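You operate a simulated robot arm through the tools that you are given. There is no shell and no other tool. Be economical: measure what you need, move in short steps, check, and stop when the job is done.

Carry out the task below with a simulated robot arm. There is one attempt and no reset: what you move stays moved.

Task
Put three scoops from the sesame tub into the empty canister and shut its lid.
Fine: white scoop, back on its rest. Set down upright: white scoop.

It is judged by the outcome, as a careful person would: the job done as asked, and still so three seconds after it is handed in. It fails if anything else is knocked over, pushed out of place, dropped, spilled or broken. A push-on lid holds only when it is set on centred and level and pressed home; a screw cap is set on level and turned clockwise until tight.

Robot
A 7-joint arm with a two-finger parallel gripper on a trunk, on a base that drives. Base frame: it is fixed to the floor where the robot stands at the start and does not move with it; the origin is under the middle of the robot, x ahead of it, y to its left, z up; the surface under the hand at the start is at about z = 950. Units: mm, rad, N and s.
With the tool pointing down near the work surface it reaches from about 140 to 680 mm from the robot's upright axis, wherever it stands. Its first joint turns from -2.897 to 2.897 rad. Places, roughly: canister lid [400, 400, 1300]; white scoop (18x6x9 cm) [400, 0, 1000]. Payload 3.43 kg.
Tool frame: the origin (TCP) lies between the finger pads and is the grasp point; the fingertips stand 30 mm ahead of it; z points along the fingers, y is the line along which they close. The gripper opens to 94 mm. The fingers are 28 mm wide and 10 mm thick; the gripper's body (50 by 96 mm) begins 55 mm behind the TCP.
Orientation is that of the tool frame in the base frame, as a unit quaternion [x, y, z, w]. With the fingers straight down and closing along the base's y, the tool's x points along the base's -x, its y along +y and its z along -z.

Tools
- The arm moves only by the tool move_arm. Its argument "increments" is a list of rows, each a list of 7 numbers: the shift along the tool's x, y, z in mm, then the turn, a rotation vector about the tool's x, y, z in rad, then the opening, from 0 (shut) to 1 (fully open). In form: [[dx, dy, dz, wx, wy, wz, claw], ...]. A call has 1 to 8 rows; each row shifts and turns the commanded pose from where the row before left it, along the tool's axes as they then stand. A row lasts 0.2 s, in which the tool goes at most 50 mm and 0.15 rad; a call with a longer step from one row to the next is refused whole, and so is a gripper value outside its range. A pose out of reach is approached as far as the arm can. The call stops where the force on the tool passes 40 N (or 10 N more than at its start, if that is more) or the arm is blocked; 0.2 s more then pass. Each finger travels about 108 mm/s and halts on what it meets, pressing with about 42 N; the grip force reading is that of the motor and also rises with nothing between the fingers. The clock runs only during rows and for 0.2 s after the last one: add rows that do not move to give the fingers time. It gives the time, the measured TCP pose, the force on the tool (base axes), the opening and the grip force at its end, in the units of the frame above (readings bear some noise), with the torque about the TCP (base axes, N m) and any sound that the robot's microphone picked up, and new pictures: "show" is both (left out), scene, wrist or none.
- Cameras (640 x 400 px; columns grow to the right, rows downward): "scene" is now at [290.3, 252.3, 1714.6]; the picture's right is [0.00, -0.17, 0.99], its down [-0.42, 0.89, 0.15] and it looks along [-0.91, -0.42, -0.07] (base axes); focal length 214 px, centre (320, 200). "wrist" rides on the gripper at [76, 14, -103] in the tool frame; the picture's right is [-0.18, 0.98, 0.00], its down [-0.75, -0.14, -0.64] and it looks along [-0.63, -0.12, 0.77] (tool axes); focal length 243 px, centre (320, 200). There is no depth. A picture from a camera that has moved, and an enlarged one, comes with that camera's place and axes in the base frame and with its lens.
- lift_body(by): slides the trunk up (or, below 0, down) by that many mm; the arm and the scene camera ride with it, the base frame stays. It gives what a move gives, with no picture.
- roll_base(legs): drives the robot by 1 to 6 legs, each [ahead, left, turn to the left] in mm, mm and rad, along the robot's own axes; the way and the turn of a leg run together, so that a leg with both is an arc; at most 1500 mm and 3.142 rad a leg. The arm and the cameras ride along, it lands a little off, and it stops where it bumps. It gives what a move gives, and a new picture of the scene camera.
- aim_head(pan, tilt): turns the head with the scene camera to pan (to the left, within 1.396 rad either way) and tilt (down, from -0.506 to 1.204), counted from straight ahead of the robot. It gives what a move gives, and a new picture of the scene camera.
- zoom(camera, box): a new picture of the part [left, top, right, bottom] of that camera's present view, enlarged. No time passes.
- job_done(): hands the job in; it is judged then, once.

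Go step by step. Nothing tells you exact positions but the pictures and the camera data: compare them with the known pose of the tool, close in by small moves and look again before you grip or let go. The budget is 120 turns and 260 pictures, counting those below and the enlarged ones. Unless the task says otherwise, let go and move clear before handing in, and close with one line.

The tools are called after "Call:" as name(argument=value, ...) on one line, values as JSON. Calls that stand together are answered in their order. move_arm: Moves the arm, as the interface text tells. Its arguments: {"type":"object","properties":{"increments":{"type":"array"},"show":{"type":"string","enum":["both","scene","wrist","none"]}},"required":["increments"]} The other tools are called the same way: lift_body (by) slides the trunk up or down; roll_base (legs) drives the base; aim_head (pan, tilt) turns the head that bears the scene camera; zoom (camera, box) takes an enlarged picture of a part of a camera's view; job_done () hands the job in.

At the start:

```text
clock: 0.0
eef_pos: [275.2, 312.2, 1596.6]
tool_rot: [0.0, 1.0, 0.0, 0.0]
contact_force: [-0.5, 0.1, -0.2]
moment: [0.03, 0.02, 0.0]
gripper_width: 93.9
grasp_force: 0.1
trunk travel left (down, up): [-475.0, 115.0]
robot x, y, heading: [1.2, -0.4, -0.003]
head pan, tilt: [-1.4, 1.133]
```

scene: 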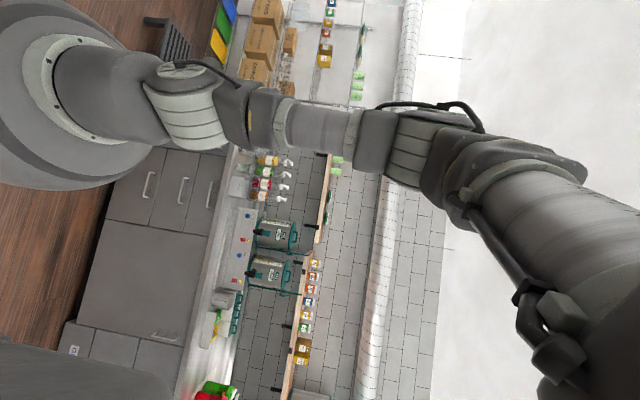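
wrist: 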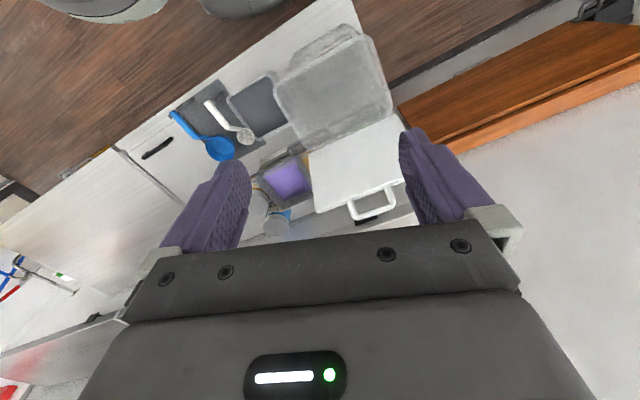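

The scene camera faces away from the worktop and the wrist camera shows a counter with two scoops, trays and a tub. I'll turn the head toward the work area first.

Call:
aim_head(pan=0.3, tilt=0.7)

Call:
zoom(camera="wrist", box=[120, 0, 440, 240])

```text
clock: 1.7
eef_pos: [275.6, 313.0, 1596.8]
tool_rot: [0.001, 1.0, 0.0, 0.001]
contact_force: [0.1, 0.1, -0.3]
moment: [-0.03, 0.01, -0.01]
gripper_width: 94.0
grasp_force: 0.1
trunk travel left (down, up): [-475.0, 115.0]
robot x, y, heading: [-2.8, -1.7, -0.001]
head pan, tilt: [0.3, 0.7]
camera scene: at [322.3, 337.2, 1643.8], right [0.0, -0.96, -0.29], down [-0.76, -0.19, 0.62], along [-0.64, 0.23, -0.73], focal length 214 px, centre (320, 200)
```

scene: 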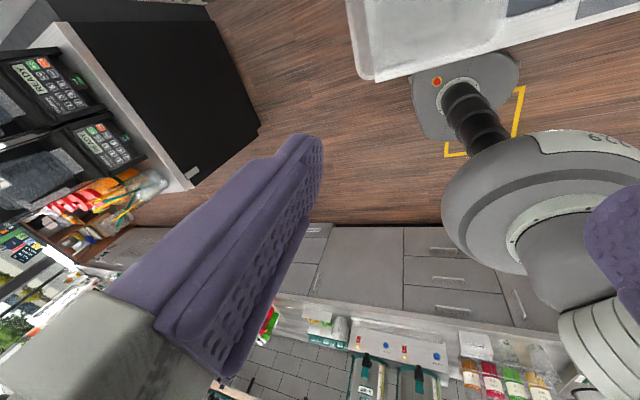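

```text
1.67 times, centred on (280, 120) of wrist
camera zoom: at [199.9, 326.4, 1700.7], right [0.18, 0.98, 0.0], down [0.75, -0.14, 0.64], along [0.63, -0.12, -0.77], focal length 404 px, centre (387, 333)
```

zoom: 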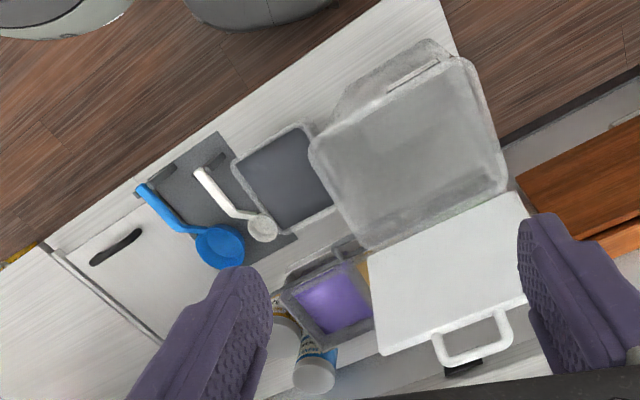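

The scene camera's head is pitched forward: tilt 0 looks straight down. I'll tilt it up to see the counter.

Call:
aim_head(pan=0.0, tilt=-0.45)

```text
clock: 3.1
eef_pos: [275.5, 313.3, 1596.7]
tool_rot: [-0.001, 1.0, 0.0, 0.0]
contact_force: [-0.1, -1.0, 0.1]
moment: [0.02, -0.01, 0.0]
gripper_width: 94.0
grasp_force: 0.1
trunk travel left (down, up): [-475.0, 115.0]
robot x, y, heading: [0.7, -2.2, -0.001]
head pan, tilt: [0.0, -0.45]
camera scene: at [422.8, 312.2, 1654.7], right [0.0, -1.0, 0.0], down [-0.9, 0.0, -0.43], along [0.43, 0.0, -0.9], focal length 214 px, centre (320, 200)
```

scene: 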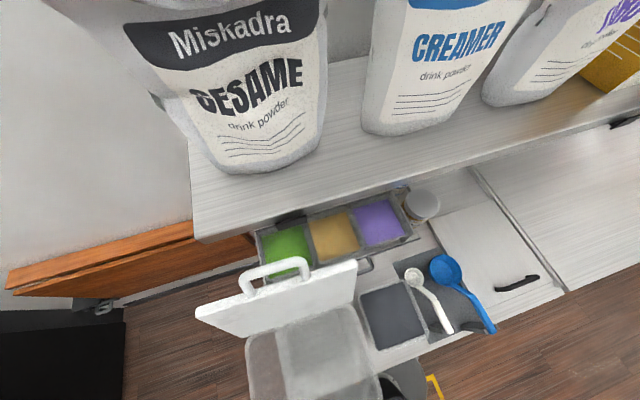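

I see a sesame bag on a shelf, green/tan/purple tubs, the scoops, and a clear box with a white handled lid. I'll enlarge to read details.

Call:
zoom(camera="scene", box=[180, 180, 420, 400])

Call:
zoom(camera="scene", box=[340, 160, 580, 350])

Call:
aim_head(pan=0.0, tilt=-0.05)

```text
1.82 times, centred on (300, 290) of scene
camera zoom: at [422.8, 312.2, 1654.7], right [0.0, -1.0, 0.0], down [-0.9, 0.0, -0.43], along [0.43, 0.0, -0.9], focal length 390 px, centre (356, 36)
```

zoom: 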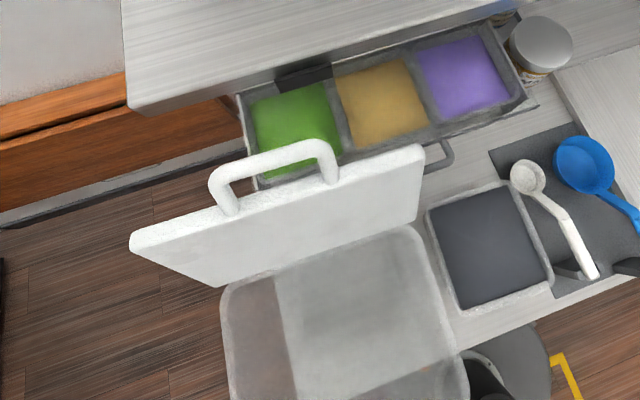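

```text
2.11 times, centred on (460, 255) of scene
camera zoom: at [422.8, 312.2, 1654.7], right [0.0, -1.0, 0.0], down [-0.9, 0.0, -0.43], along [0.43, 0.0, -0.9], focal length 452 px, centre (25, 84)
```

zoom: 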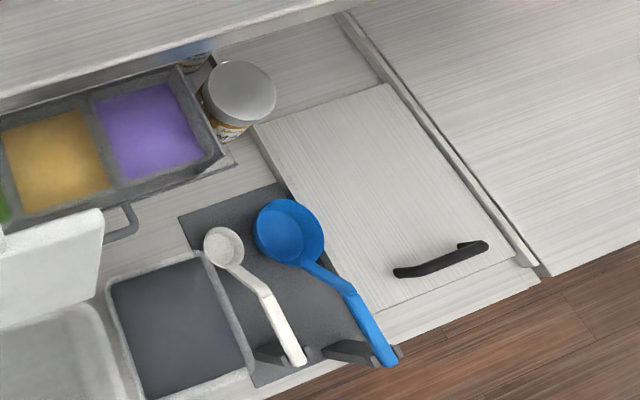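

```text
clock: 4.0
eef_pos: [274.8, 313.1, 1596.7]
tool_rot: [0.001, 1.0, 0.0, 0.0]
contact_force: [-0.3, -0.2, 0.5]
moment: [0.0, 0.0, 0.03]
gripper_width: 93.9
grasp_force: 0.0
trunk travel left (down, up): [-475.0, 115.0]
robot x, y, heading: [1.8, -1.2, 0.004]
head pan, tilt: [0.0, -0.051]
camera scene: at [390.8, 312.2, 1636.3], right [0.0, -1.0, 0.0], down [-1.0, 0.0, -0.05], along [0.05, 0.0, -1.0], focal length 214 px, centre (320, 200)
```

scene: 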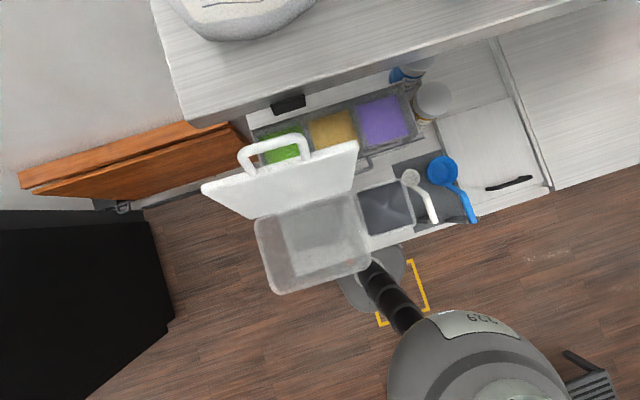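

The lid appears hinged open on a tall clear canister around (420, 340, 1330+). I'll take the arm right of it and turn the wrist camera for a side view and a look at the tubs.

Call:
move_arm(increments=[[0, -45, 0, 0, 0, 0, 1], [0, -45, 0, 0, 0, 0, 1], [0, -45, 0, 0, 0, 0, 1], [0, -45, 0, 0, 0, 0, 1], [0, -45, 0, 0, 0, 0, 1], [0, -45, 0, 0, 0, 0, 1], [0, -45, 0, 0, 0, 0, 1], [0, -45, 0, 0, 0, 0, 1]], show="none")

Call:
move_arm(increments=[[0, 0, 40, 0, 0, -0.13, 1], [0, 0, 40, 0, 0, -0.13, 1], [0, 0, 40, 0, 0, -0.13, 1], [0, 0, 40, 0, 0, -0.13, 1], [0, 0, 20, 0, 0, -0.13, 1], [0, 0, 0, 0, 0, -0.13, 1], [0, 0, 0, 0, 0, 0, 1]])

```text
clock: 5.8
eef_pos: [275.5, -48.3, 1596.2]
tool_rot: [0.0, 1.0, 0.001, 0.0]
contact_force: [-0.2, 1.5, 0.1]
moment: [0.02, -0.01, 0.04]
gripper_width: 93.9
grasp_force: 0.0
trunk travel left (down, up): [-475.0, 115.0]
robot x, y, heading: [1.2, 0.1, 0.003]
head pan, tilt: [0.0, -0.051]
```

```text
clock: 7.4
eef_pos: [275.5, -47.6, 1416.2]
tool_rot: [-0.381, 0.925, 0.0, 0.0]
contact_force: [0.3, 0.4, 0.6]
moment: [0.02, 0.02, 0.01]
gripper_width: 93.9
grasp_force: 0.0
trunk travel left (down, up): [-475.0, 115.0]
robot x, y, heading: [-0.5, -0.5, 0.005]
head pan, tilt: [0.0, -0.051]
camera scene: at [357.1, 32.6, 1455.4], right [0.7, -0.71, 0.0], down [-0.71, -0.7, -0.05], along [0.04, 0.04, -1.0], focal length 214 px, centre (320, 200)
camera wrist: at [211.7, -91.6, 1519.9], right [-0.56, 0.83, 0.0], down [0.63, 0.43, 0.64], along [0.53, 0.36, -0.77], focal length 243 px, centre (320, 200)
```

scene: 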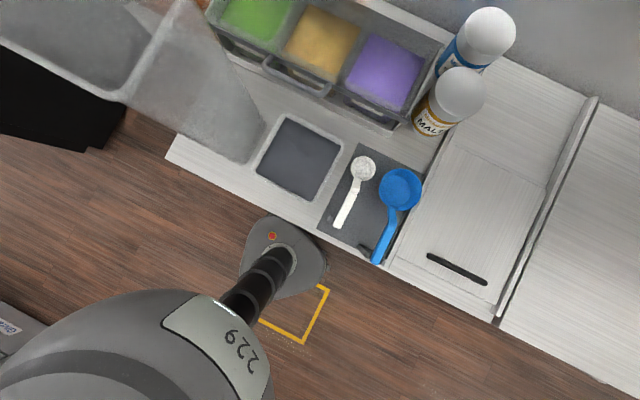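
wrist: 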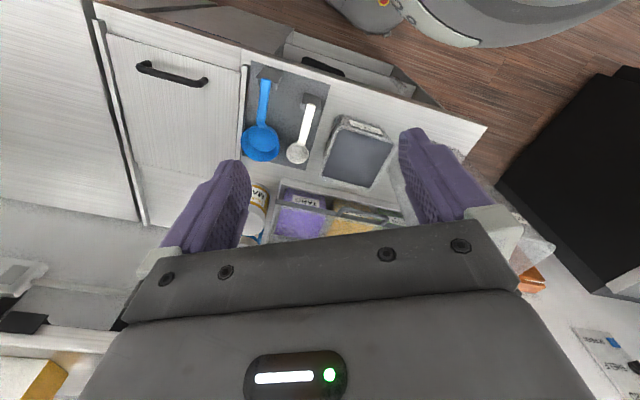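

The scene camera evidently rides with the hand. The tubs have front labels, so I'll zoom in on them.

Call:
zoom(camera="wrist", box=[230, 50, 430, 250])

Call:
zoom(camera="scene", box=[100, 0, 440, 280])

Call:
aim_head(pan=1.0, tilt=-0.05)

```text
2.00 times, centred on (330, 150) of wrist
camera zoom: at [211.7, -91.6, 1519.9], right [-0.56, 0.83, 0.0], down [0.63, 0.43, 0.64], along [0.53, 0.36, -0.77], focal length 485 px, centre (300, 300)
```

zoom: 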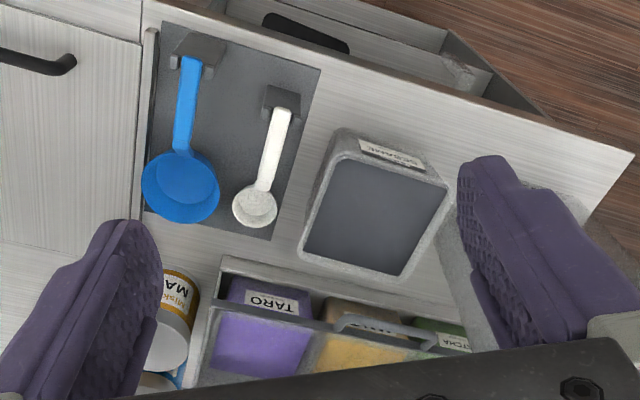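

```text
1.43 times, centred on (270, 140) of scene
camera zoom: at [357.1, 32.6, 1455.4], right [0.7, -0.71, 0.0], down [-0.71, -0.7, -0.05], along [0.04, 0.04, -1.0], focal length 306 px, centre (391, 286)
```

zoom: 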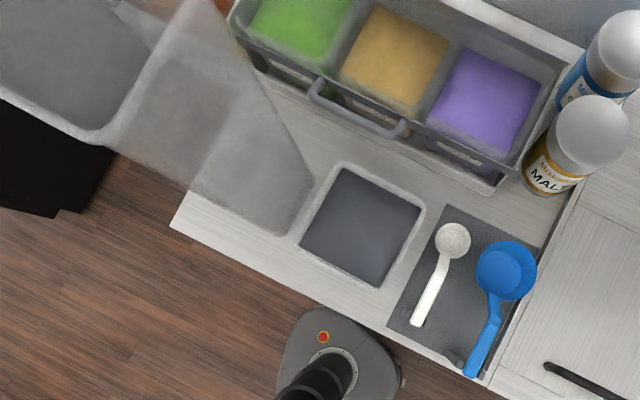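

```text
clock: 8.6
eef_pos: [274.6, -47.7, 1416.6]
tool_rot: [-0.381, 0.924, 0.0, 0.001]
contact_force: [0.0, 0.5, 0.1]
moment: [-0.03, 0.0, -0.01]
gripper_width: 94.2
grasp_force: 0.0
trunk travel left (down, up): [-475.0, 115.0]
robot x, y, heading: [-0.7, -0.4, 0.004]
head pan, tilt: [1.0, -0.051]
camera scene: at [304.8, 85.5, 1496.3], right [0.38, -0.38, -0.84], down [-0.74, -0.67, -0.03], along [-0.56, 0.63, -0.54], focal length 214 px, centre (320, 200)
```

scene: 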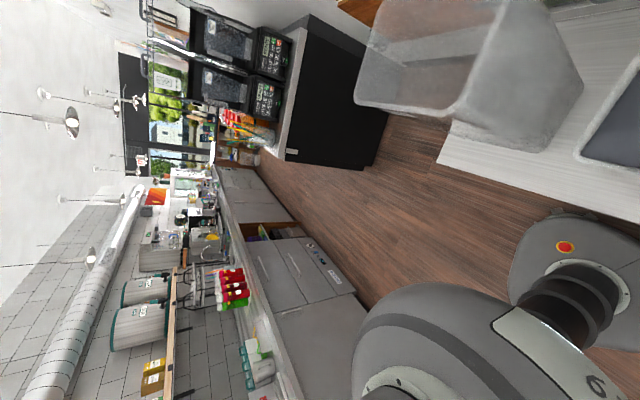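

The dark tub is labelled SESAME and sits between the scoop rest and the tall clear canister. I'll square the hand with the counter (about +0.32 rad) and look left at the canister from the side.

Call:
move_arm(increments=[[0, 0, 30, 0, 0, 0.15, 1], [0, 0, 30, 0, 0, 0.15, 1], [0, 0, 30, 0, 0, 0.16, 1]], show="none")

Call:
aim_head(pan=1.1, tilt=-0.5)

```text
refused: row 3 steps farther than a row can; nothing moved
```

```text
clock: 9.5
eef_pos: [275.0, -47.9, 1416.9]
tool_rot: [-0.38, 0.925, 0.0, -0.001]
contact_force: [0.3, 0.8, 0.7]
moment: [-0.01, 0.0, 0.01]
gripper_width: 94.0
grasp_force: 0.0
trunk travel left (down, up): [-475.0, 115.0]
robot x, y, heading: [0.9, 1.4, 0.004]
head pan, tilt: [1.1, -0.499]
camera scene: at [340.3, 99.9, 1513.8], right [0.32, -0.32, -0.89], down [-0.92, -0.32, -0.22], along [-0.21, 0.89, -0.4], focal length 214 px, centre (320, 200)
```

scene: 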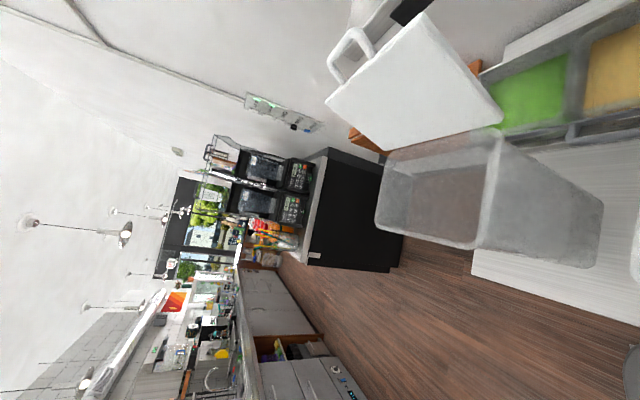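

This side view is excellent. I'll enlarge the canister and lid.

Call:
zoom(camera="scene", box=[310, 0, 640, 290])

Call:
zoom(camera="scene", box=[310, 10, 510, 260])

```text
1.38 times, centred on (475, 145) of scene
camera zoom: at [340.3, 99.9, 1513.8], right [0.32, -0.32, -0.89], down [-0.92, -0.32, -0.22], along [-0.21, 0.89, -0.4], focal length 296 px, centre (106, 276)
```

zoom: 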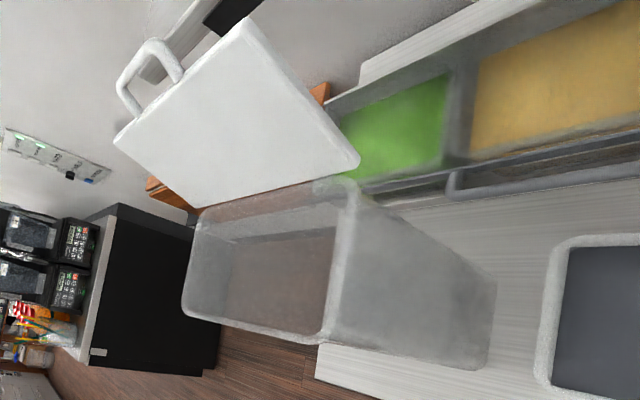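

```text
1.60 times, centred on (410, 135) of scene
camera zoom: at [340.3, 99.9, 1513.8], right [0.32, -0.32, -0.89], down [-0.92, -0.32, -0.22], along [-0.21, 0.89, -0.4], focal length 343 px, centre (176, 304)
```

zoom: 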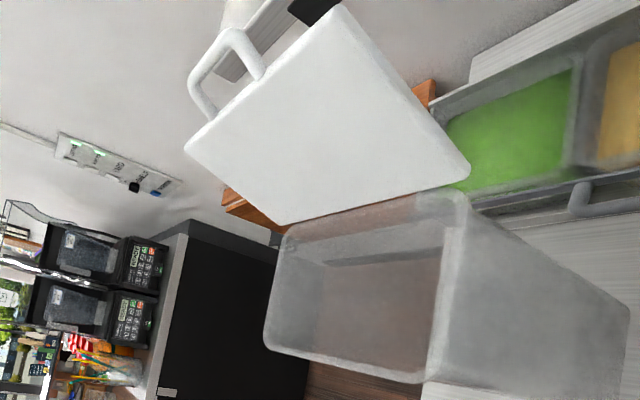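

Canister rim is about z=1274, centred near (337, 320), with the hinge on the far side and the lid leaning back. I'll now move over the scoop and sesame tub for close views.

Call:
move_arm(increments=[[0, 0, 40, 0, 0, 0.125, 1], [0, 0, 40, 0, 0, 0.125, 1], [0, 0, 40, 0, 0, 0.125, 1], [0, 0, 40, 0, 0, 0.125, 1], [-30, 6, 30, 0, 0, 0, 1], [-30, 6, 27, 0, 0, 0, 1], [0, 0, 0, 0, 0, 0, 1]], show="wrist")

Call:
aim_head(pan=0.0, tilt=0.0)

```text
clock: 11.1
eef_pos: [356.3, -23.9, 1203.0]
tool_rot: [-0.139, 0.99, 0.0, 0.0]
contact_force: [0.4, -1.2, -0.2]
moment: [0.02, -0.01, -0.01]
gripper_width: 93.9
grasp_force: 0.1
out of reach, approached as far as the arm can: row 2, 3, 4
trunk travel left (down, up): [-475.0, 115.0]
robot x, y, heading: [-4.2, 0.3, -0.003]
head pan, tilt: [1.1, -0.499]
camera wrist: at [279.0, -32.0, 1306.8], right [-0.09, 1.0, 0.0], down [0.76, 0.07, 0.64], along [0.64, 0.06, -0.77], focal length 243 px, centre (320, 200)
```

wrist: 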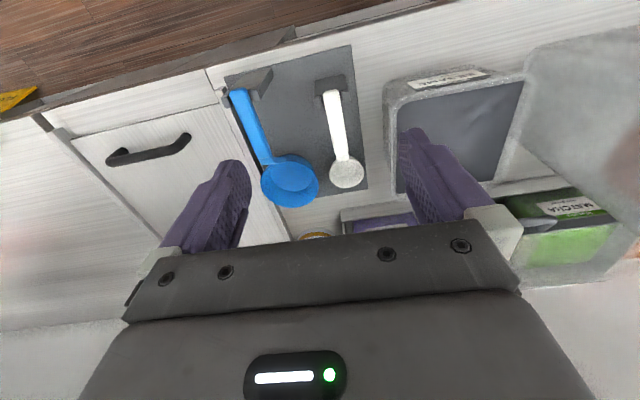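

```text
clock: 12.5
eef_pos: [357.2, -23.5, 1203.9]
tool_rot: [-0.139, 0.99, 0.0, 0.0]
contact_force: [-0.2, -0.2, -0.7]
moment: [-0.01, 0.02, 0.03]
gripper_width: 93.9
grasp_force: 0.0
trunk travel left (down, up): [-475.0, 115.0]
robot x, y, heading: [-1.3, 1.4, 0.0]
head pan, tilt: [0.0, 0.0]
camera scene: at [462.8, 5.8, 1241.1], right [0.28, -0.96, 0.0], down [-0.96, -0.28, 0.0], along [0.0, 0.0, -1.0], focal length 214 px, centre (320, 200)
```

scene: 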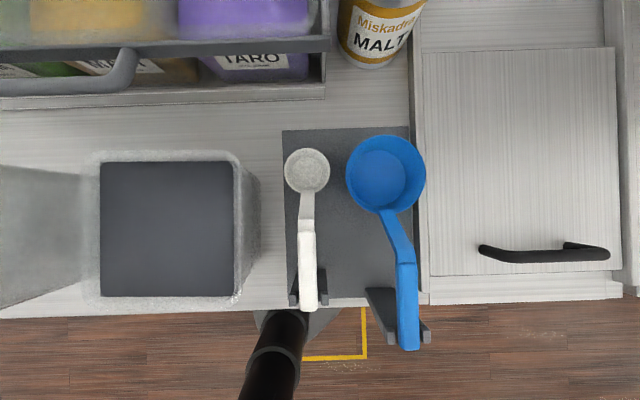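

The hand is now squared to the counter. I'll zoom on the scoop and rest from both cameras.

Call:
zoom(camera="scene", box=[220, 120, 460, 330])

Call:
zoom(camera="wrist", box=[210, 40, 410, 220])

```text
1.90 times, centred on (340, 225) of scene
camera zoom: at [462.8, 5.8, 1241.1], right [0.28, -0.96, 0.0], down [-0.96, -0.28, 0.0], along [0.0, 0.0, -1.0], focal length 408 px, centre (282, 152)
```

zoom: 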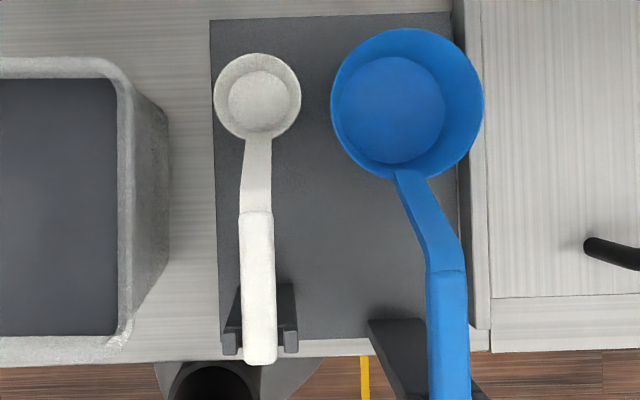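

```text
2.22 times, centred on (310, 130) of wrist
camera zoom: at [279.8, -32.1, 1306.9], right [-0.09, 1.0, 0.0], down [0.76, 0.07, 0.64], along [0.64, 0.06, -0.77], focal length 539 px, centre (342, 356)
```

zoom: 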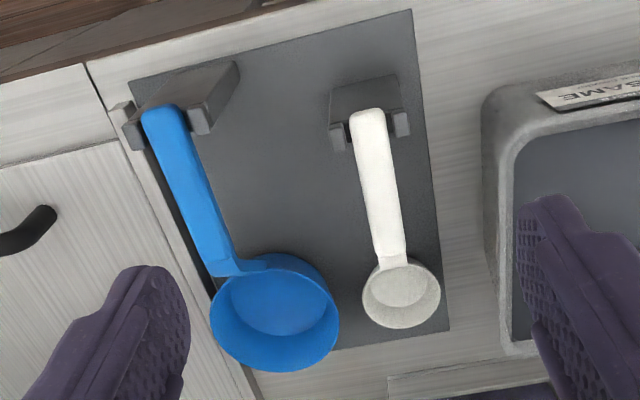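

The scoop handle lies level at z≈1028 in a notch, bowl at about (492, 31). I'll hover over the handle's free section near (413, 4) and check alignment.

Call:
move_arm(increments=[[-32, 5, 40, 0, 0, 0, 0.7], [-31, 6, 40, 0, 0, 0, 0.6], [0, 0, 30, 0, 0, 0, 0.6], [0, 0, 0, 0, 0, 0, 0.6]])

```text
refused: row 1 steps farther than a row can; nothing moved
```

Call:
move_arm(increments=[[-30, 5, 30, 0, 0, 0, 0.7], [-32, 6, 30, 0, 0, 0, 0.6], [0, 0, 45, 0, 0, 0, 0.6], [0, 0, 0, 0, 0, 0, 0.6]])

```text
clock: 13.5
eef_pos: [413.3, 8.5, 1099.9]
tool_rot: [-0.14, 0.99, 0.0, 0.0]
contact_force: [-0.8, 0.1, 0.4]
moment: [0.0, -0.02, 0.03]
gripper_width: 56.6
grasp_force: 0.0
trunk travel left (down, up): [-475.0, 115.0]
robot x, y, heading: [2.7, 3.1, 0.005]
head pan, tilt: [0.0, 0.0]
camera scene: at [520.8, 37.0, 1137.7], right [0.28, -0.96, 0.0], down [-0.96, -0.28, 0.0], along [0.0, 0.0, -1.0], focal length 214 px, centre (320, 200)
camera wrist: at [337.8, -0.8, 1203.5], right [-0.1, 1.0, 0.0], down [0.76, 0.07, 0.64], along [0.64, 0.06, -0.77], focal length 243 px, centre (320, 200)
```

scene: 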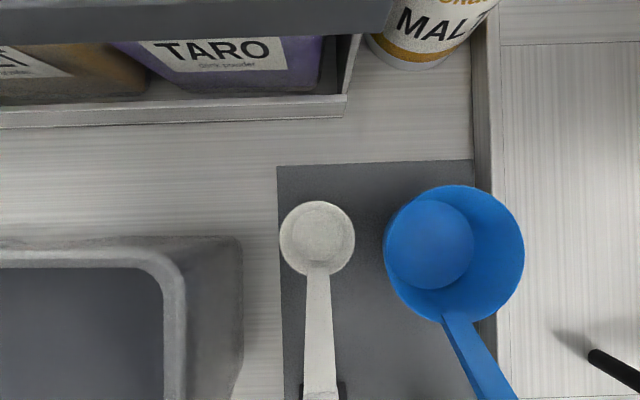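
wrist: 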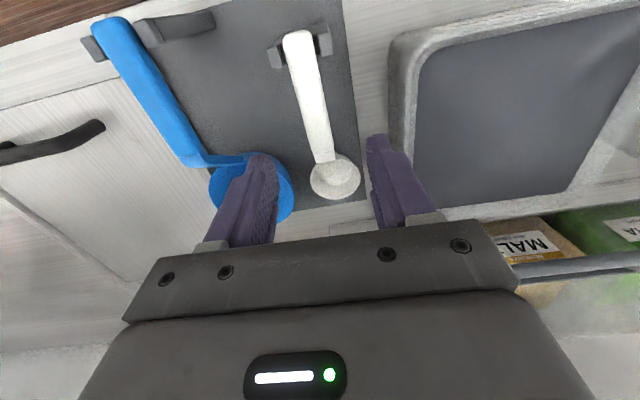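

Alignment with the handle looks good. I'll descend about 80 mm straddling the handle and check before closing.

Call:
move_arm(increments=[[0, -2, 40, 0, 0, 0, 0.6], [0, 0, 30, 0, 0, 0, 0.6], [0, 0, 11, 0, 0, 0, 0.6], [0, 0, 0, 0, 0, 0, 0.6]])

```text
clock: 14.5
eef_pos: [411.6, 2.8, 1021.2]
tool_rot: [-0.14, 0.99, -0.001, 0.0]
contact_force: [0.1, -1.1, 0.5]
moment: [-0.01, -0.02, -0.04]
gripper_width: 56.4
grasp_force: 0.0
trunk travel left (down, up): [-475.0, 115.0]
robot x, y, heading: [3.4, -0.7, 0.004]
head pan, tilt: [0.0, 0.0]
camera scene: at [518.7, 33.3, 1058.9], right [0.28, -0.96, 0.0], down [-0.96, -0.28, 0.0], along [0.0, 0.0, -1.0], focal length 214 px, centre (320, 200)
camera wrist: at [335.7, -4.4, 1124.7], right [-0.09, 1.0, 0.0], down [0.76, 0.07, 0.64], along [0.64, 0.06, -0.77], focal length 243 px, centre (320, 200)
```

scene: 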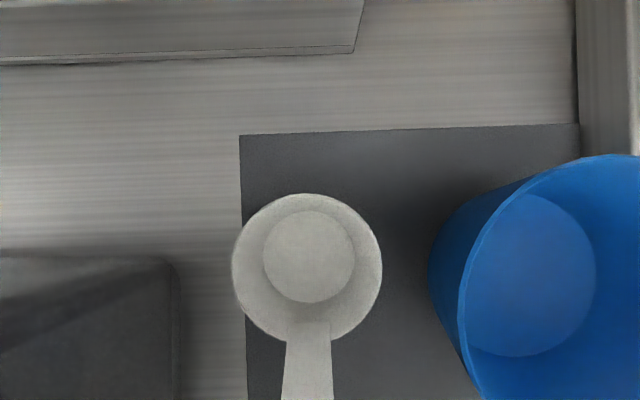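
wrist: 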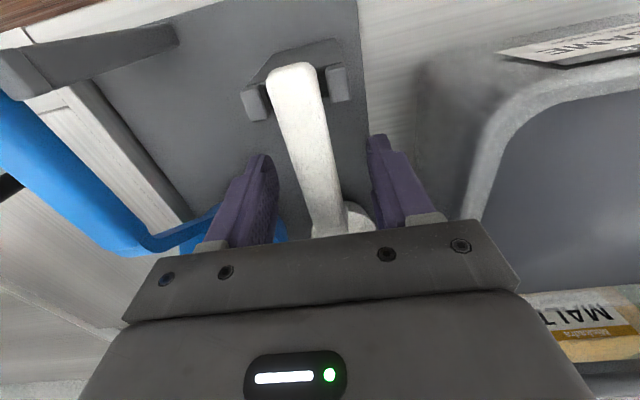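

The handle is between the pads, and I note this grasp pose: (411.6, 2.8, 1021). Closing, then a small lift.

Call:
move_arm(increments=[[0, 0, 0, 0, 0, 0, 0.3], [0, 0, 0, 0, 0, 0, 0.0], [0, 0, 0, 0, 0, 0, 0], [0, 0, 0, 0, 0, 0, 0]], show="wrist")

Call:
move_arm(increments=[[0, 0, -15, 0, 0, 0, 0], [0, 0, -15, 0, 0, 0, 0], [0, 0, -40, 0, 0, 0, 0], [0, 0, -40, 0, 0, 0, 0], [0, 0, -40, 0, 0, 0, 0], [0, 0, 0, 0, 0, 0, 0]])

```text
clock: 15.5
eef_pos: [410.5, 3.4, 1021.6]
tool_rot: [-0.14, 0.99, 0.0, 0.0]
contact_force: [-0.8, 0.9, -0.1]
moment: [0.01, -0.02, 0.01]
gripper_width: 21.2
grasp_force: 42.2
trunk travel left (down, up): [-475.0, 115.0]
robot x, y, heading: [3.3, 1.0, 0.0]
head pan, tilt: [0.0, 0.0]
camera wrist: at [335.9, -4.4, 1124.9], right [-0.1, 1.0, 0.0], down [0.76, 0.07, 0.64], along [0.64, 0.06, -0.77], focal length 243 px, centre (320, 200)
```

wrist: 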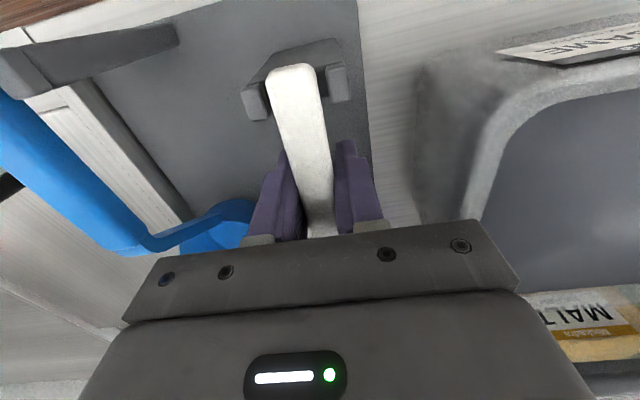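

```text
clock: 16.9
eef_pos: [414.5, 4.5, 1171.4]
tool_rot: [-0.14, 0.99, -0.001, -0.001]
contact_force: [1.1, 0.0, -1.3]
moment: [0.02, 0.0, -0.01]
gripper_width: 20.9
grasp_force: 41.8
trunk travel left (down, up): [-475.0, 115.0]
robot x, y, heading: [1.9, 0.1, -0.0]
head pan, tilt: [0.0, 0.0]
camera scene: at [521.1, 33.1, 1209.6], right [0.28, -0.96, 0.0], down [-0.96, -0.28, 0.0], along [0.0, 0.0, -1.0], focal length 214 px, centre (320, 200)
camera wrist: at [338.2, -4.7, 1275.6], right [-0.09, 1.0, 0.0], down [0.76, 0.07, 0.64], along [0.64, 0.06, -0.77], focal length 243 px, centre (320, 200)
```

scene: 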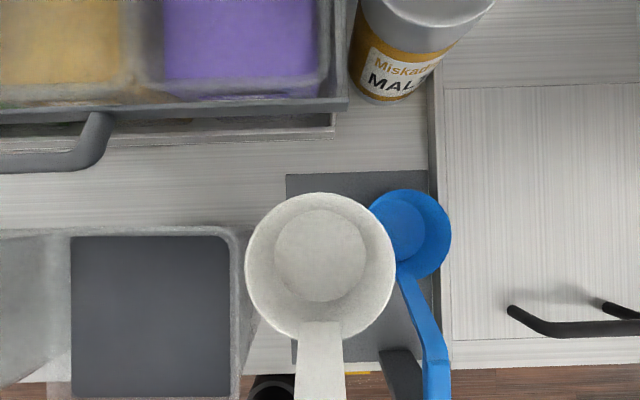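
wrist: 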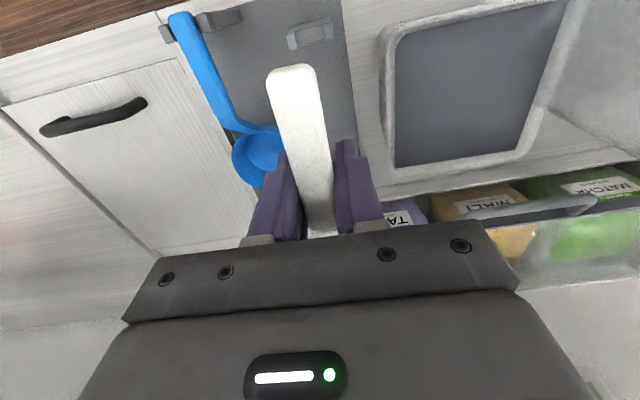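

Scoop is firmly held with the bowl about 85 mm ahead of and 44 mm below the TCP. Before loading, I'll dry-run the pour over the canister to check the arm can do it.

Call:
move_arm(increments=[[14, 0, -40, 0, 0, 0, 0], [14, 0, -40, 0, 0, 0, 0], [14, 0, -40, 0, 0, 0, 0], [14, 0, -40, 0, 0, 0, 0], [14, 0, -30, 0, 0, 0, 0], [0, 0, 0, 0, 0, 0, 0]], show="none")

Call:
move_arm(increments=[[0, 42, 0, 0, 0, 0, 0], [0, 42, 0, 0, 0, 0, 0], [0, 42, 0, 0, 0, 0, 0], [0, 42, 0, 0, 0, 0, 0], [0, 42, 0, 0, 0, 0, 0], [0, 42, 0, 0, 0, 0, 0], [0, 32, 0, 0, 0, 0, 0], [0, 0, 0, 0, 0, 0, 0]])

```text
clock: 18.3
eef_pos: [344.9, -17.0, 1357.0]
tool_rot: [-0.14, 0.99, 0.001, 0.0]
contact_force: [1.0, -0.1, 0.3]
moment: [0.04, 0.03, -0.01]
gripper_width: 21.0
grasp_force: 41.3
trunk travel left (down, up): [-475.0, 115.0]
robot x, y, heading: [4.5, 1.7, 0.001]
head pan, tilt: [0.0, 0.0]
```

```text
clock: 20.1
eef_pos: [262.7, 255.7, 1361.7]
tool_rot: [-0.14, 0.99, 0.001, 0.0]
contact_force: [0.2, -0.2, -1.3]
moment: [0.0, -0.01, 0.0]
gripper_width: 21.2
grasp_force: 41.9
trunk travel left (down, up): [-475.0, 115.0]
robot x, y, heading: [-0.4, -2.3, 0.006]
head pan, tilt: [0.0, 0.0]
camera scene: at [368.9, 285.7, 1399.1], right [0.28, -0.96, 0.0], down [-0.96, -0.28, 0.0], along [0.0, 0.0, -1.0], focal length 214 px, centre (320, 200)
camera wrist: at [185.9, 247.9, 1464.9], right [-0.09, 1.0, 0.0], down [0.76, 0.07, 0.64], along [0.64, 0.06, -0.77], focal length 243 px, centre (320, 200)
```

scene: 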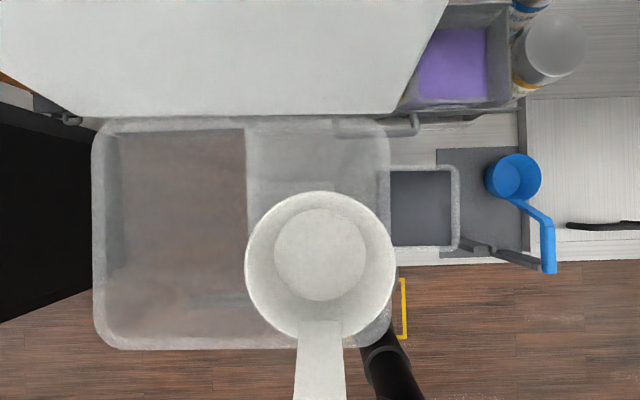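
wrist: 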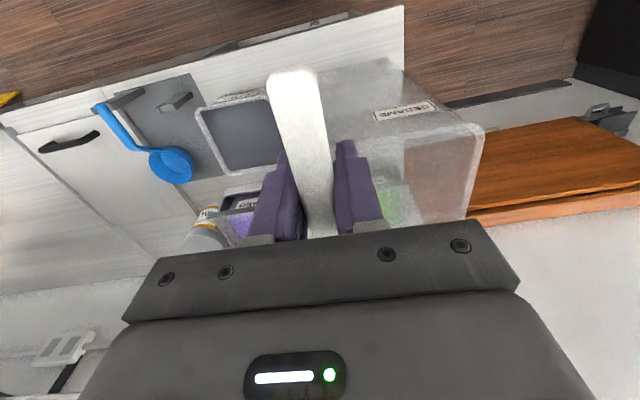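

Over the canister now; the rim measured fits centre u≈414, w≈218. Dry-running the roll: the hand swings right and the bowl tips.

Call:
move_arm(increments=[[0, 0, 0, -0.15, 0, 0, 0], [0, 0, 0, -0.15, 0, 0, 0], [0, 0, 0, -0.15, 0, 0, 0], [0, 0, 0, -0.15, 0, 0, 0], [0, 0, 0, -0.15, 0, 0, 0], [0, 0, 0, -0.15, 0, 0, 0], [0, 0, 0, -0.15, 0, 0, 0], [0, 0, 0, 0, 0, 0, 0]])

```text
clock: 21.9
eef_pos: [262.6, 255.0, 1359.7]
tool_rot: [-0.12, 0.857, 0.496, -0.069]
contact_force: [-0.2, -0.2, -0.3]
moment: [-0.01, 0.0, 0.03]
gripper_width: 21.2
grasp_force: 42.1
trunk travel left (down, up): [-475.0, 115.0]
robot x, y, heading: [-0.7, 0.8, 0.003]
head pan, tilt: [0.0, 0.0]
camera scene: at [380.3, 251.6, 1378.6], right [0.14, -0.48, -0.87], down [-0.96, -0.28, 0.0], along [-0.24, 0.83, -0.5], focal length 214 px, centre (320, 200)
camera wrist: at [214.3, 154.8, 1425.2], right [0.04, 0.52, 0.85], down [0.9, -0.39, 0.2], along [0.44, 0.76, -0.48], focal length 243 px, centre (320, 200)
```

scene: 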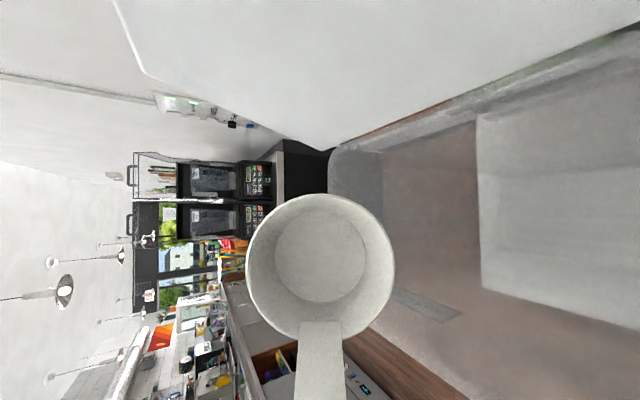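
wrist: 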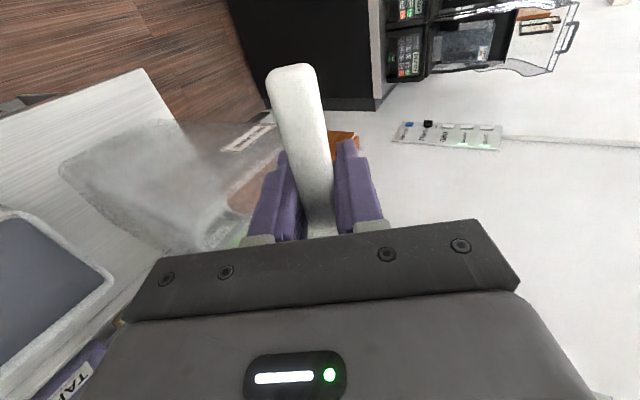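

60° of roll is fine; continuing to 120°.

Call:
move_arm(increments=[[0, 0, 0, -0.15, 0, 0, 0], [0, 0, 0, -0.15, 0, 0, 0], [0, 0, 0, -0.15, 0, 0, 0], [0, 0, 0, -0.15, 0, 0, 0], [0, 0, 0, -0.15, 0, 0, 0], [0, 0, 0, -0.15, 0, 0, 0], [0, 0, 0, -0.15, 0, 0, 0], [0, 0, 0, 0, 0, 0, 0]])

```text
clock: 23.7
eef_pos: [265.9, 255.3, 1358.9]
tool_rot: [-0.069, 0.492, 0.859, -0.121]
contact_force: [0.0, -0.8, -1.0]
moment: [-0.02, 0.02, 0.03]
gripper_width: 21.2
grasp_force: 41.9
trunk travel left (down, up): [-475.0, 115.0]
robot x, y, heading: [-0.3, 0.0, -0.0]
head pan, tilt: [0.0, 0.0]
camera scene: at [381.3, 251.6, 1336.9], right [-0.14, 0.49, -0.86], down [-0.96, -0.28, 0.0], along [-0.24, 0.83, 0.51], focal length 214 px, centre (320, 200)
camera wrist: at [219.2, 141.4, 1320.7], right [0.31, -0.43, 0.85], down [0.86, -0.26, -0.45], along [0.41, 0.87, 0.29], focal length 243 px, centre (320, 200)
```

scene: 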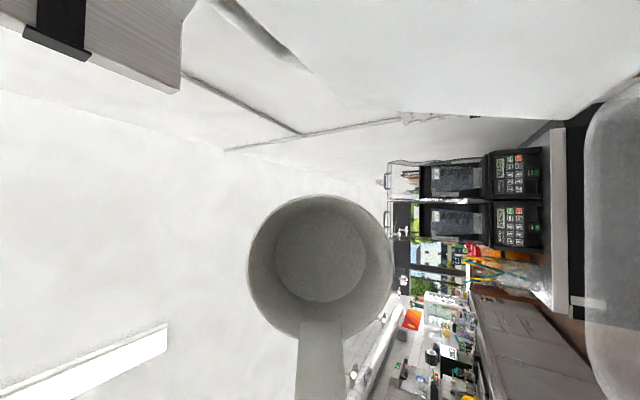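
wrist: 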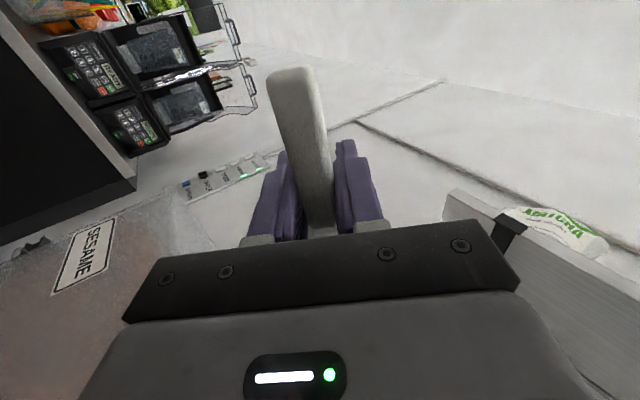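

The full 120° pour works. Rolling back and moving over the sesame tub (u≈421, w≈12).

Call:
move_arm(increments=[[0, 0, 0, 0.15, 0, 0, 0], [0, 0, 0, 0.15, 0, 0, 0], [0, 0, 0, 0.15, 0, 0, 0], [0, 0, 0, 0.15, 0, 0, 0], [0, 0, 0, 0.15, 0, 0, 0], [0, 0, 0, 0.15, 0, 0, 0], [0, 0, 0, 0.15, 0, 0, 0]], show="none")

Call:
move_arm(increments=[[0, 0, 0, 0.15, 0, 0, 0], [0, 0, 0, 0.15, 0, 0, 0], [0, 0, 0, 0.15, 0, 0, 0], [0, 0, 0, 0.15, 0, 0, 0], [0, 0, 0, 0.15, 0, 0, 0], [0, 0, 0, 0.15, 0, 0, 0], [0, 0, 0, 0.15, 0, 0, 0]], show="none")

Call:
move_arm(increments=[[-2, -40, 0, 0, 0, 0, 0], [-2, -40, 0, 0, 0, 0, 0], [-2, -40, 0, 0, 0, 0, 0], [-2, -40, 0, 0, 0, 0, 0], [0, 0, 45, 0, 0, 0, 0], [0, 0, 45, 0, 0, 0, 0], [0, 0, 45, 0, 0, 0, 0], [0, 0, 0, 0, 0, 0, 0]])

```text
clock: 25.3
eef_pos: [263.6, 257.1, 1359.8]
tool_rot: [-0.12, 0.858, 0.495, -0.07]
contact_force: [-0.7, -0.5, -0.2]
moment: [0.0, 0.0, 0.0]
gripper_width: 21.3
grasp_force: 42.0
trunk travel left (down, up): [-475.0, 115.0]
robot x, y, heading: [1.9, 0.9, 0.002]
head pan, tilt: [0.0, 0.0]
```

```text
clock: 26.9
eef_pos: [265.7, 257.1, 1359.2]
tool_rot: [-0.139, 0.99, -0.001, -0.001]
contact_force: [0.6, 0.1, -0.5]
moment: [-0.04, -0.01, -0.02]
gripper_width: 21.0
grasp_force: 42.3
trunk travel left (down, up): [-475.0, 115.0]
robot x, y, heading: [-1.0, -0.8, -0.0]
head pan, tilt: [0.0, 0.0]
```

```text
clock: 28.7
eef_pos: [314.0, 101.8, 1223.5]
tool_rot: [-0.139, 0.99, 0.0, 0.001]
contact_force: [0.2, -1.1, 0.1]
moment: [0.02, 0.0, 0.0]
gripper_width: 21.0
grasp_force: 42.3
trunk travel left (down, up): [-475.0, 115.0]
robot x, y, heading: [-1.0, -0.3, -0.0]
head pan, tilt: [0.0, 0.0]
camera scene: at [421.3, 132.2, 1260.8], right [0.28, -0.96, 0.0], down [-0.96, -0.28, 0.0], along [0.0, 0.0, -1.0], focal length 214 px, centre (320, 200)
camera wrist: at [238.2, 94.4, 1326.3], right [-0.09, 1.0, 0.0], down [0.76, 0.07, 0.64], along [0.64, 0.06, -0.77], focal length 243 px, centre (320, 200)
```

scene: 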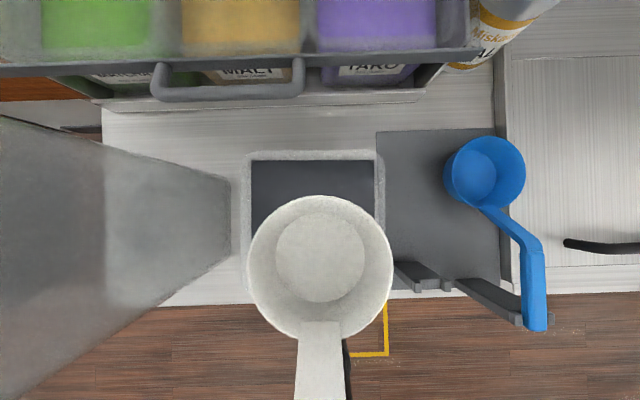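
wrist: 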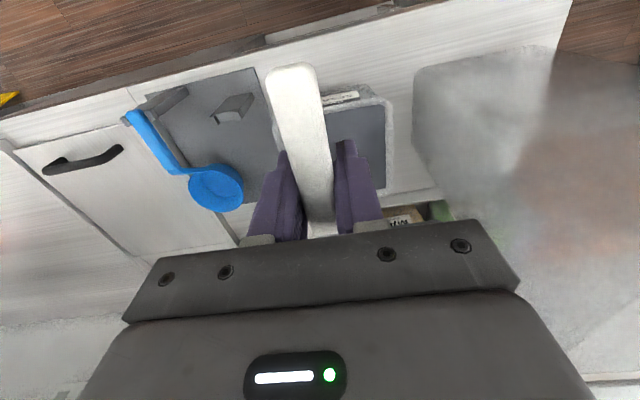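

I need the powder level: zooming on the visible part of the tub from both cameras.

Call:
zoom(camera="scene", box=[230, 140, 400, 210])

Call:
zoom(camera="wrist", box=[300, 70, 420, 220])

```text
3.76 times, centred on (315, 175) of scene
camera zoom: at [421.3, 132.2, 1260.8], right [0.28, -0.96, 0.0], down [-0.96, -0.28, 0.0], along [0.0, 0.0, -1.0], focal length 807 px, centre (339, 294)
```

zoom: 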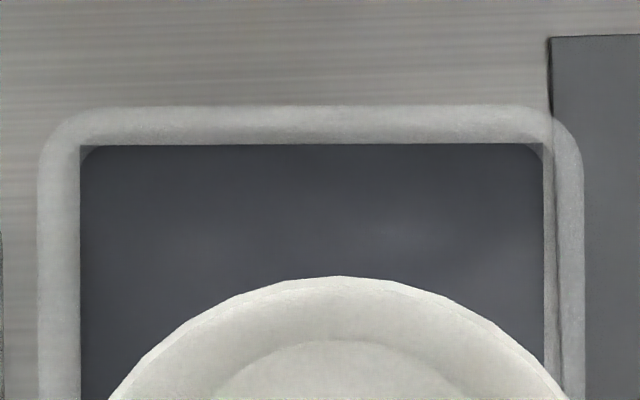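

```text
2.67 times, centred on (360, 145) of wrist
camera zoom: at [238.2, 94.4, 1326.3], right [-0.09, 1.0, 0.0], down [0.76, 0.07, 0.64], along [0.64, 0.06, -0.77], focal length 647 px, centre (213, 347)
```

zoom: 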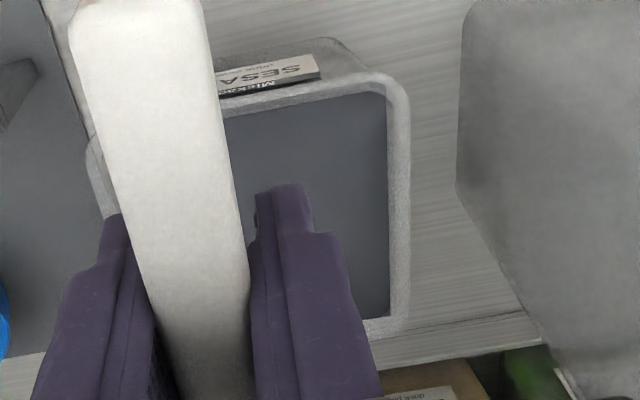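

The powder looks nearly flush with the tub rim (about z 1040–1050). I'll pitch the bowl nose-down 0.5 rad and bring it just above the surface to check the height.

Call:
move_arm(increments=[[0, 5, 0, 0, 0.125, 0, 0], [0, 0, 0, 0, 0.125, 0, 0], [0, 0, 0, 0, 0.125, 0, 0], [0, 0, 0, 0, 0.125, 0, 0], [-20.5, 0, 22, 0, 0, 0, 0], [-20.5, 0, 22, 0, 0, 0, 0], [0, 0, 0, 0, 0, 0, 0]])

```text
clock: 30.3
eef_pos: [328.3, 111.7, 1165.7]
tool_rot: [-0.136, 0.959, -0.035, -0.245]
contact_force: [-0.2, -0.1, -0.1]
moment: [0.04, -0.03, 0.0]
gripper_width: 20.9
grasp_force: 42.1
trunk travel left (down, up): [-475.0, 115.0]
robot x, y, heading: [1.5, -0.6, -0.0]
head pan, tilt: [0.0, 0.0]
camera scene: at [440.6, 143.9, 1145.4], right [0.28, -0.96, 0.0], down [-0.84, -0.24, 0.48], along [-0.46, -0.13, -0.88], focal length 214 px, centre (320, 200)
camera wrist: at [308.4, 120.6, 1292.7], right [-0.12, 0.99, -0.09], down [0.97, 0.13, 0.2], along [0.21, -0.06, -0.98], focal length 243 px, centre (320, 200)
```

scene: 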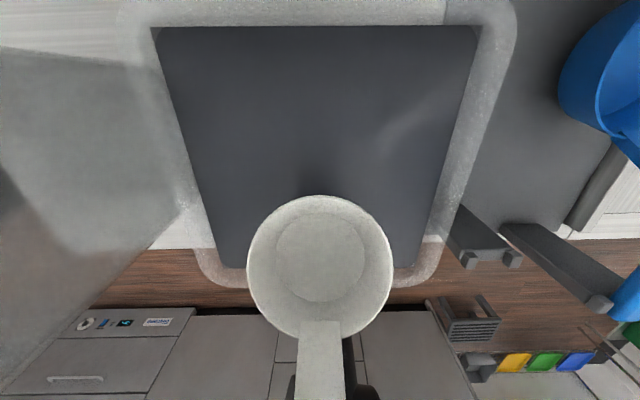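
wrist: 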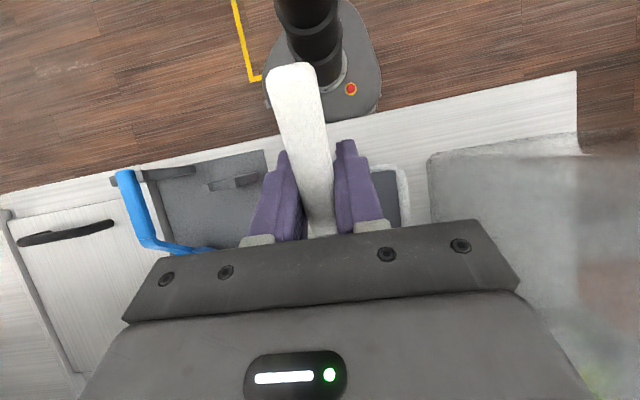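

From two views the powder surface is z≈1044, spanning u 360–481. Digging: sink at 0.5 rad pitch, then level to 0.15 rad while sweeping forward.

Call:
move_arm(increments=[[-9.6, 0, 17.6, 0, 0, 0, 0], [-9.6, 0, 17.6, 0, 0, 0, 0], [-9.6, 0, 17.6, 0, 0, 0, 0], [-0.2, 0, 4.7, 0, -0.117, 0, 0], [0.4, 0, 4.7, 0, -0.117, 0, 0], [0.9, 0, 4.6, 0, -0.117, 0, 0], [0, 0, 0, 0, 0, 0, 0]])

```text
clock: 31.9
eef_pos: [324.4, 111.6, 1092.8]
tool_rot: [-0.14, 0.987, -0.01, -0.074]
contact_force: [-0.2, 0.4, -0.2]
moment: [-0.02, 0.03, 0.0]
gripper_width: 21.5
grasp_force: 42.0
trunk travel left (down, up): [-475.0, 115.0]
robot x, y, heading: [2.6, -1.2, -0.001]
head pan, tilt: [0.0, 0.0]
camera scene: at [435.9, 142.0, 1114.0], right [0.28, -0.96, 0.0], down [-0.95, -0.27, 0.15], along [-0.14, -0.04, -0.99], focal length 214 px, centre (320, 200)
camera wrist: at [263.8, 107.4, 1206.5], right [-0.1, 0.99, -0.03], down [0.85, 0.1, 0.52], along [0.52, 0.03, -0.85], focal length 243 px, centre (320, 200)
```

scene: 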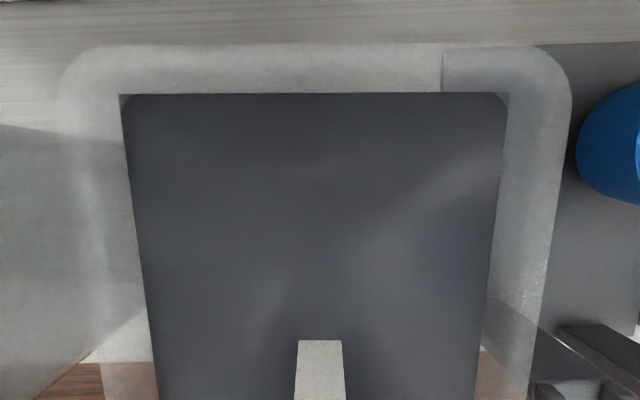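
wrist: 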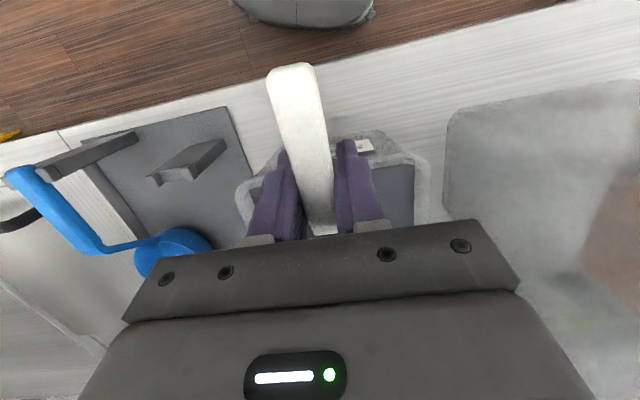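

The bowl is fully submerged. Raising straight up, then levelling.

Call:
move_arm(increments=[[2.2, 0, -14.8, 0, 0, 0, 0], [2.2, 0, -14.8, 0, 0, 0, 0], [2.2, 0, -14.8, 0, -0.075, 0, 0], [1.1, 0, -15, 0, -0.075, 0, 0], [0, 0, -20, 0, 0, 0, 0], [0, 0, -25, 0, 0, 0, 0], [0, 0, -25, 0, 0, 0, 0], [0, 0, 0, 0, 0, 0, 0]])

```text
clock: 33.7
eef_pos: [325.2, 112.9, 1223.3]
tool_rot: [-0.14, 0.99, 0.001, 0.0]
contact_force: [0.2, -0.1, -1.0]
moment: [-0.01, 0.03, -0.02]
gripper_width: 21.4
grasp_force: 42.0
trunk travel left (down, up): [-475.0, 115.0]
robot x, y, heading: [0.1, 2.0, 0.002]
head pan, tilt: [0.0, 0.0]
camera scene: at [431.9, 142.2, 1260.9], right [0.28, -0.96, 0.0], down [-0.96, -0.28, 0.0], along [0.0, 0.0, -1.0], focal length 214 px, centre (320, 200)
camera wrist: at [248.9, 104.4, 1326.6], right [-0.09, 1.0, 0.0], down [0.76, 0.07, 0.64], along [0.64, 0.06, -0.77], focal length 243 px, centre (320, 200)
```

scene: 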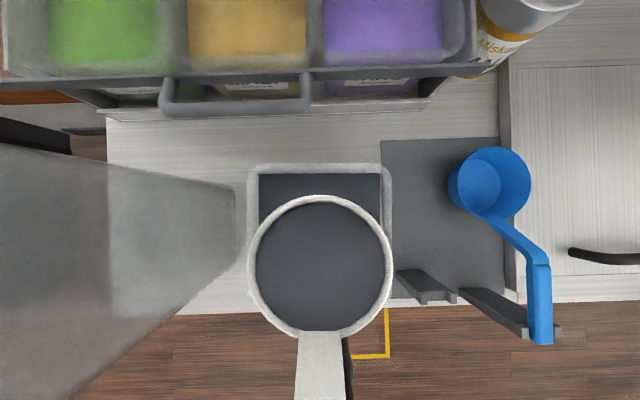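
wrist: 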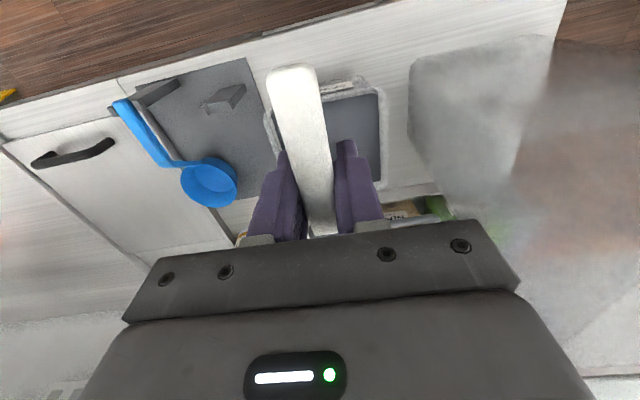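

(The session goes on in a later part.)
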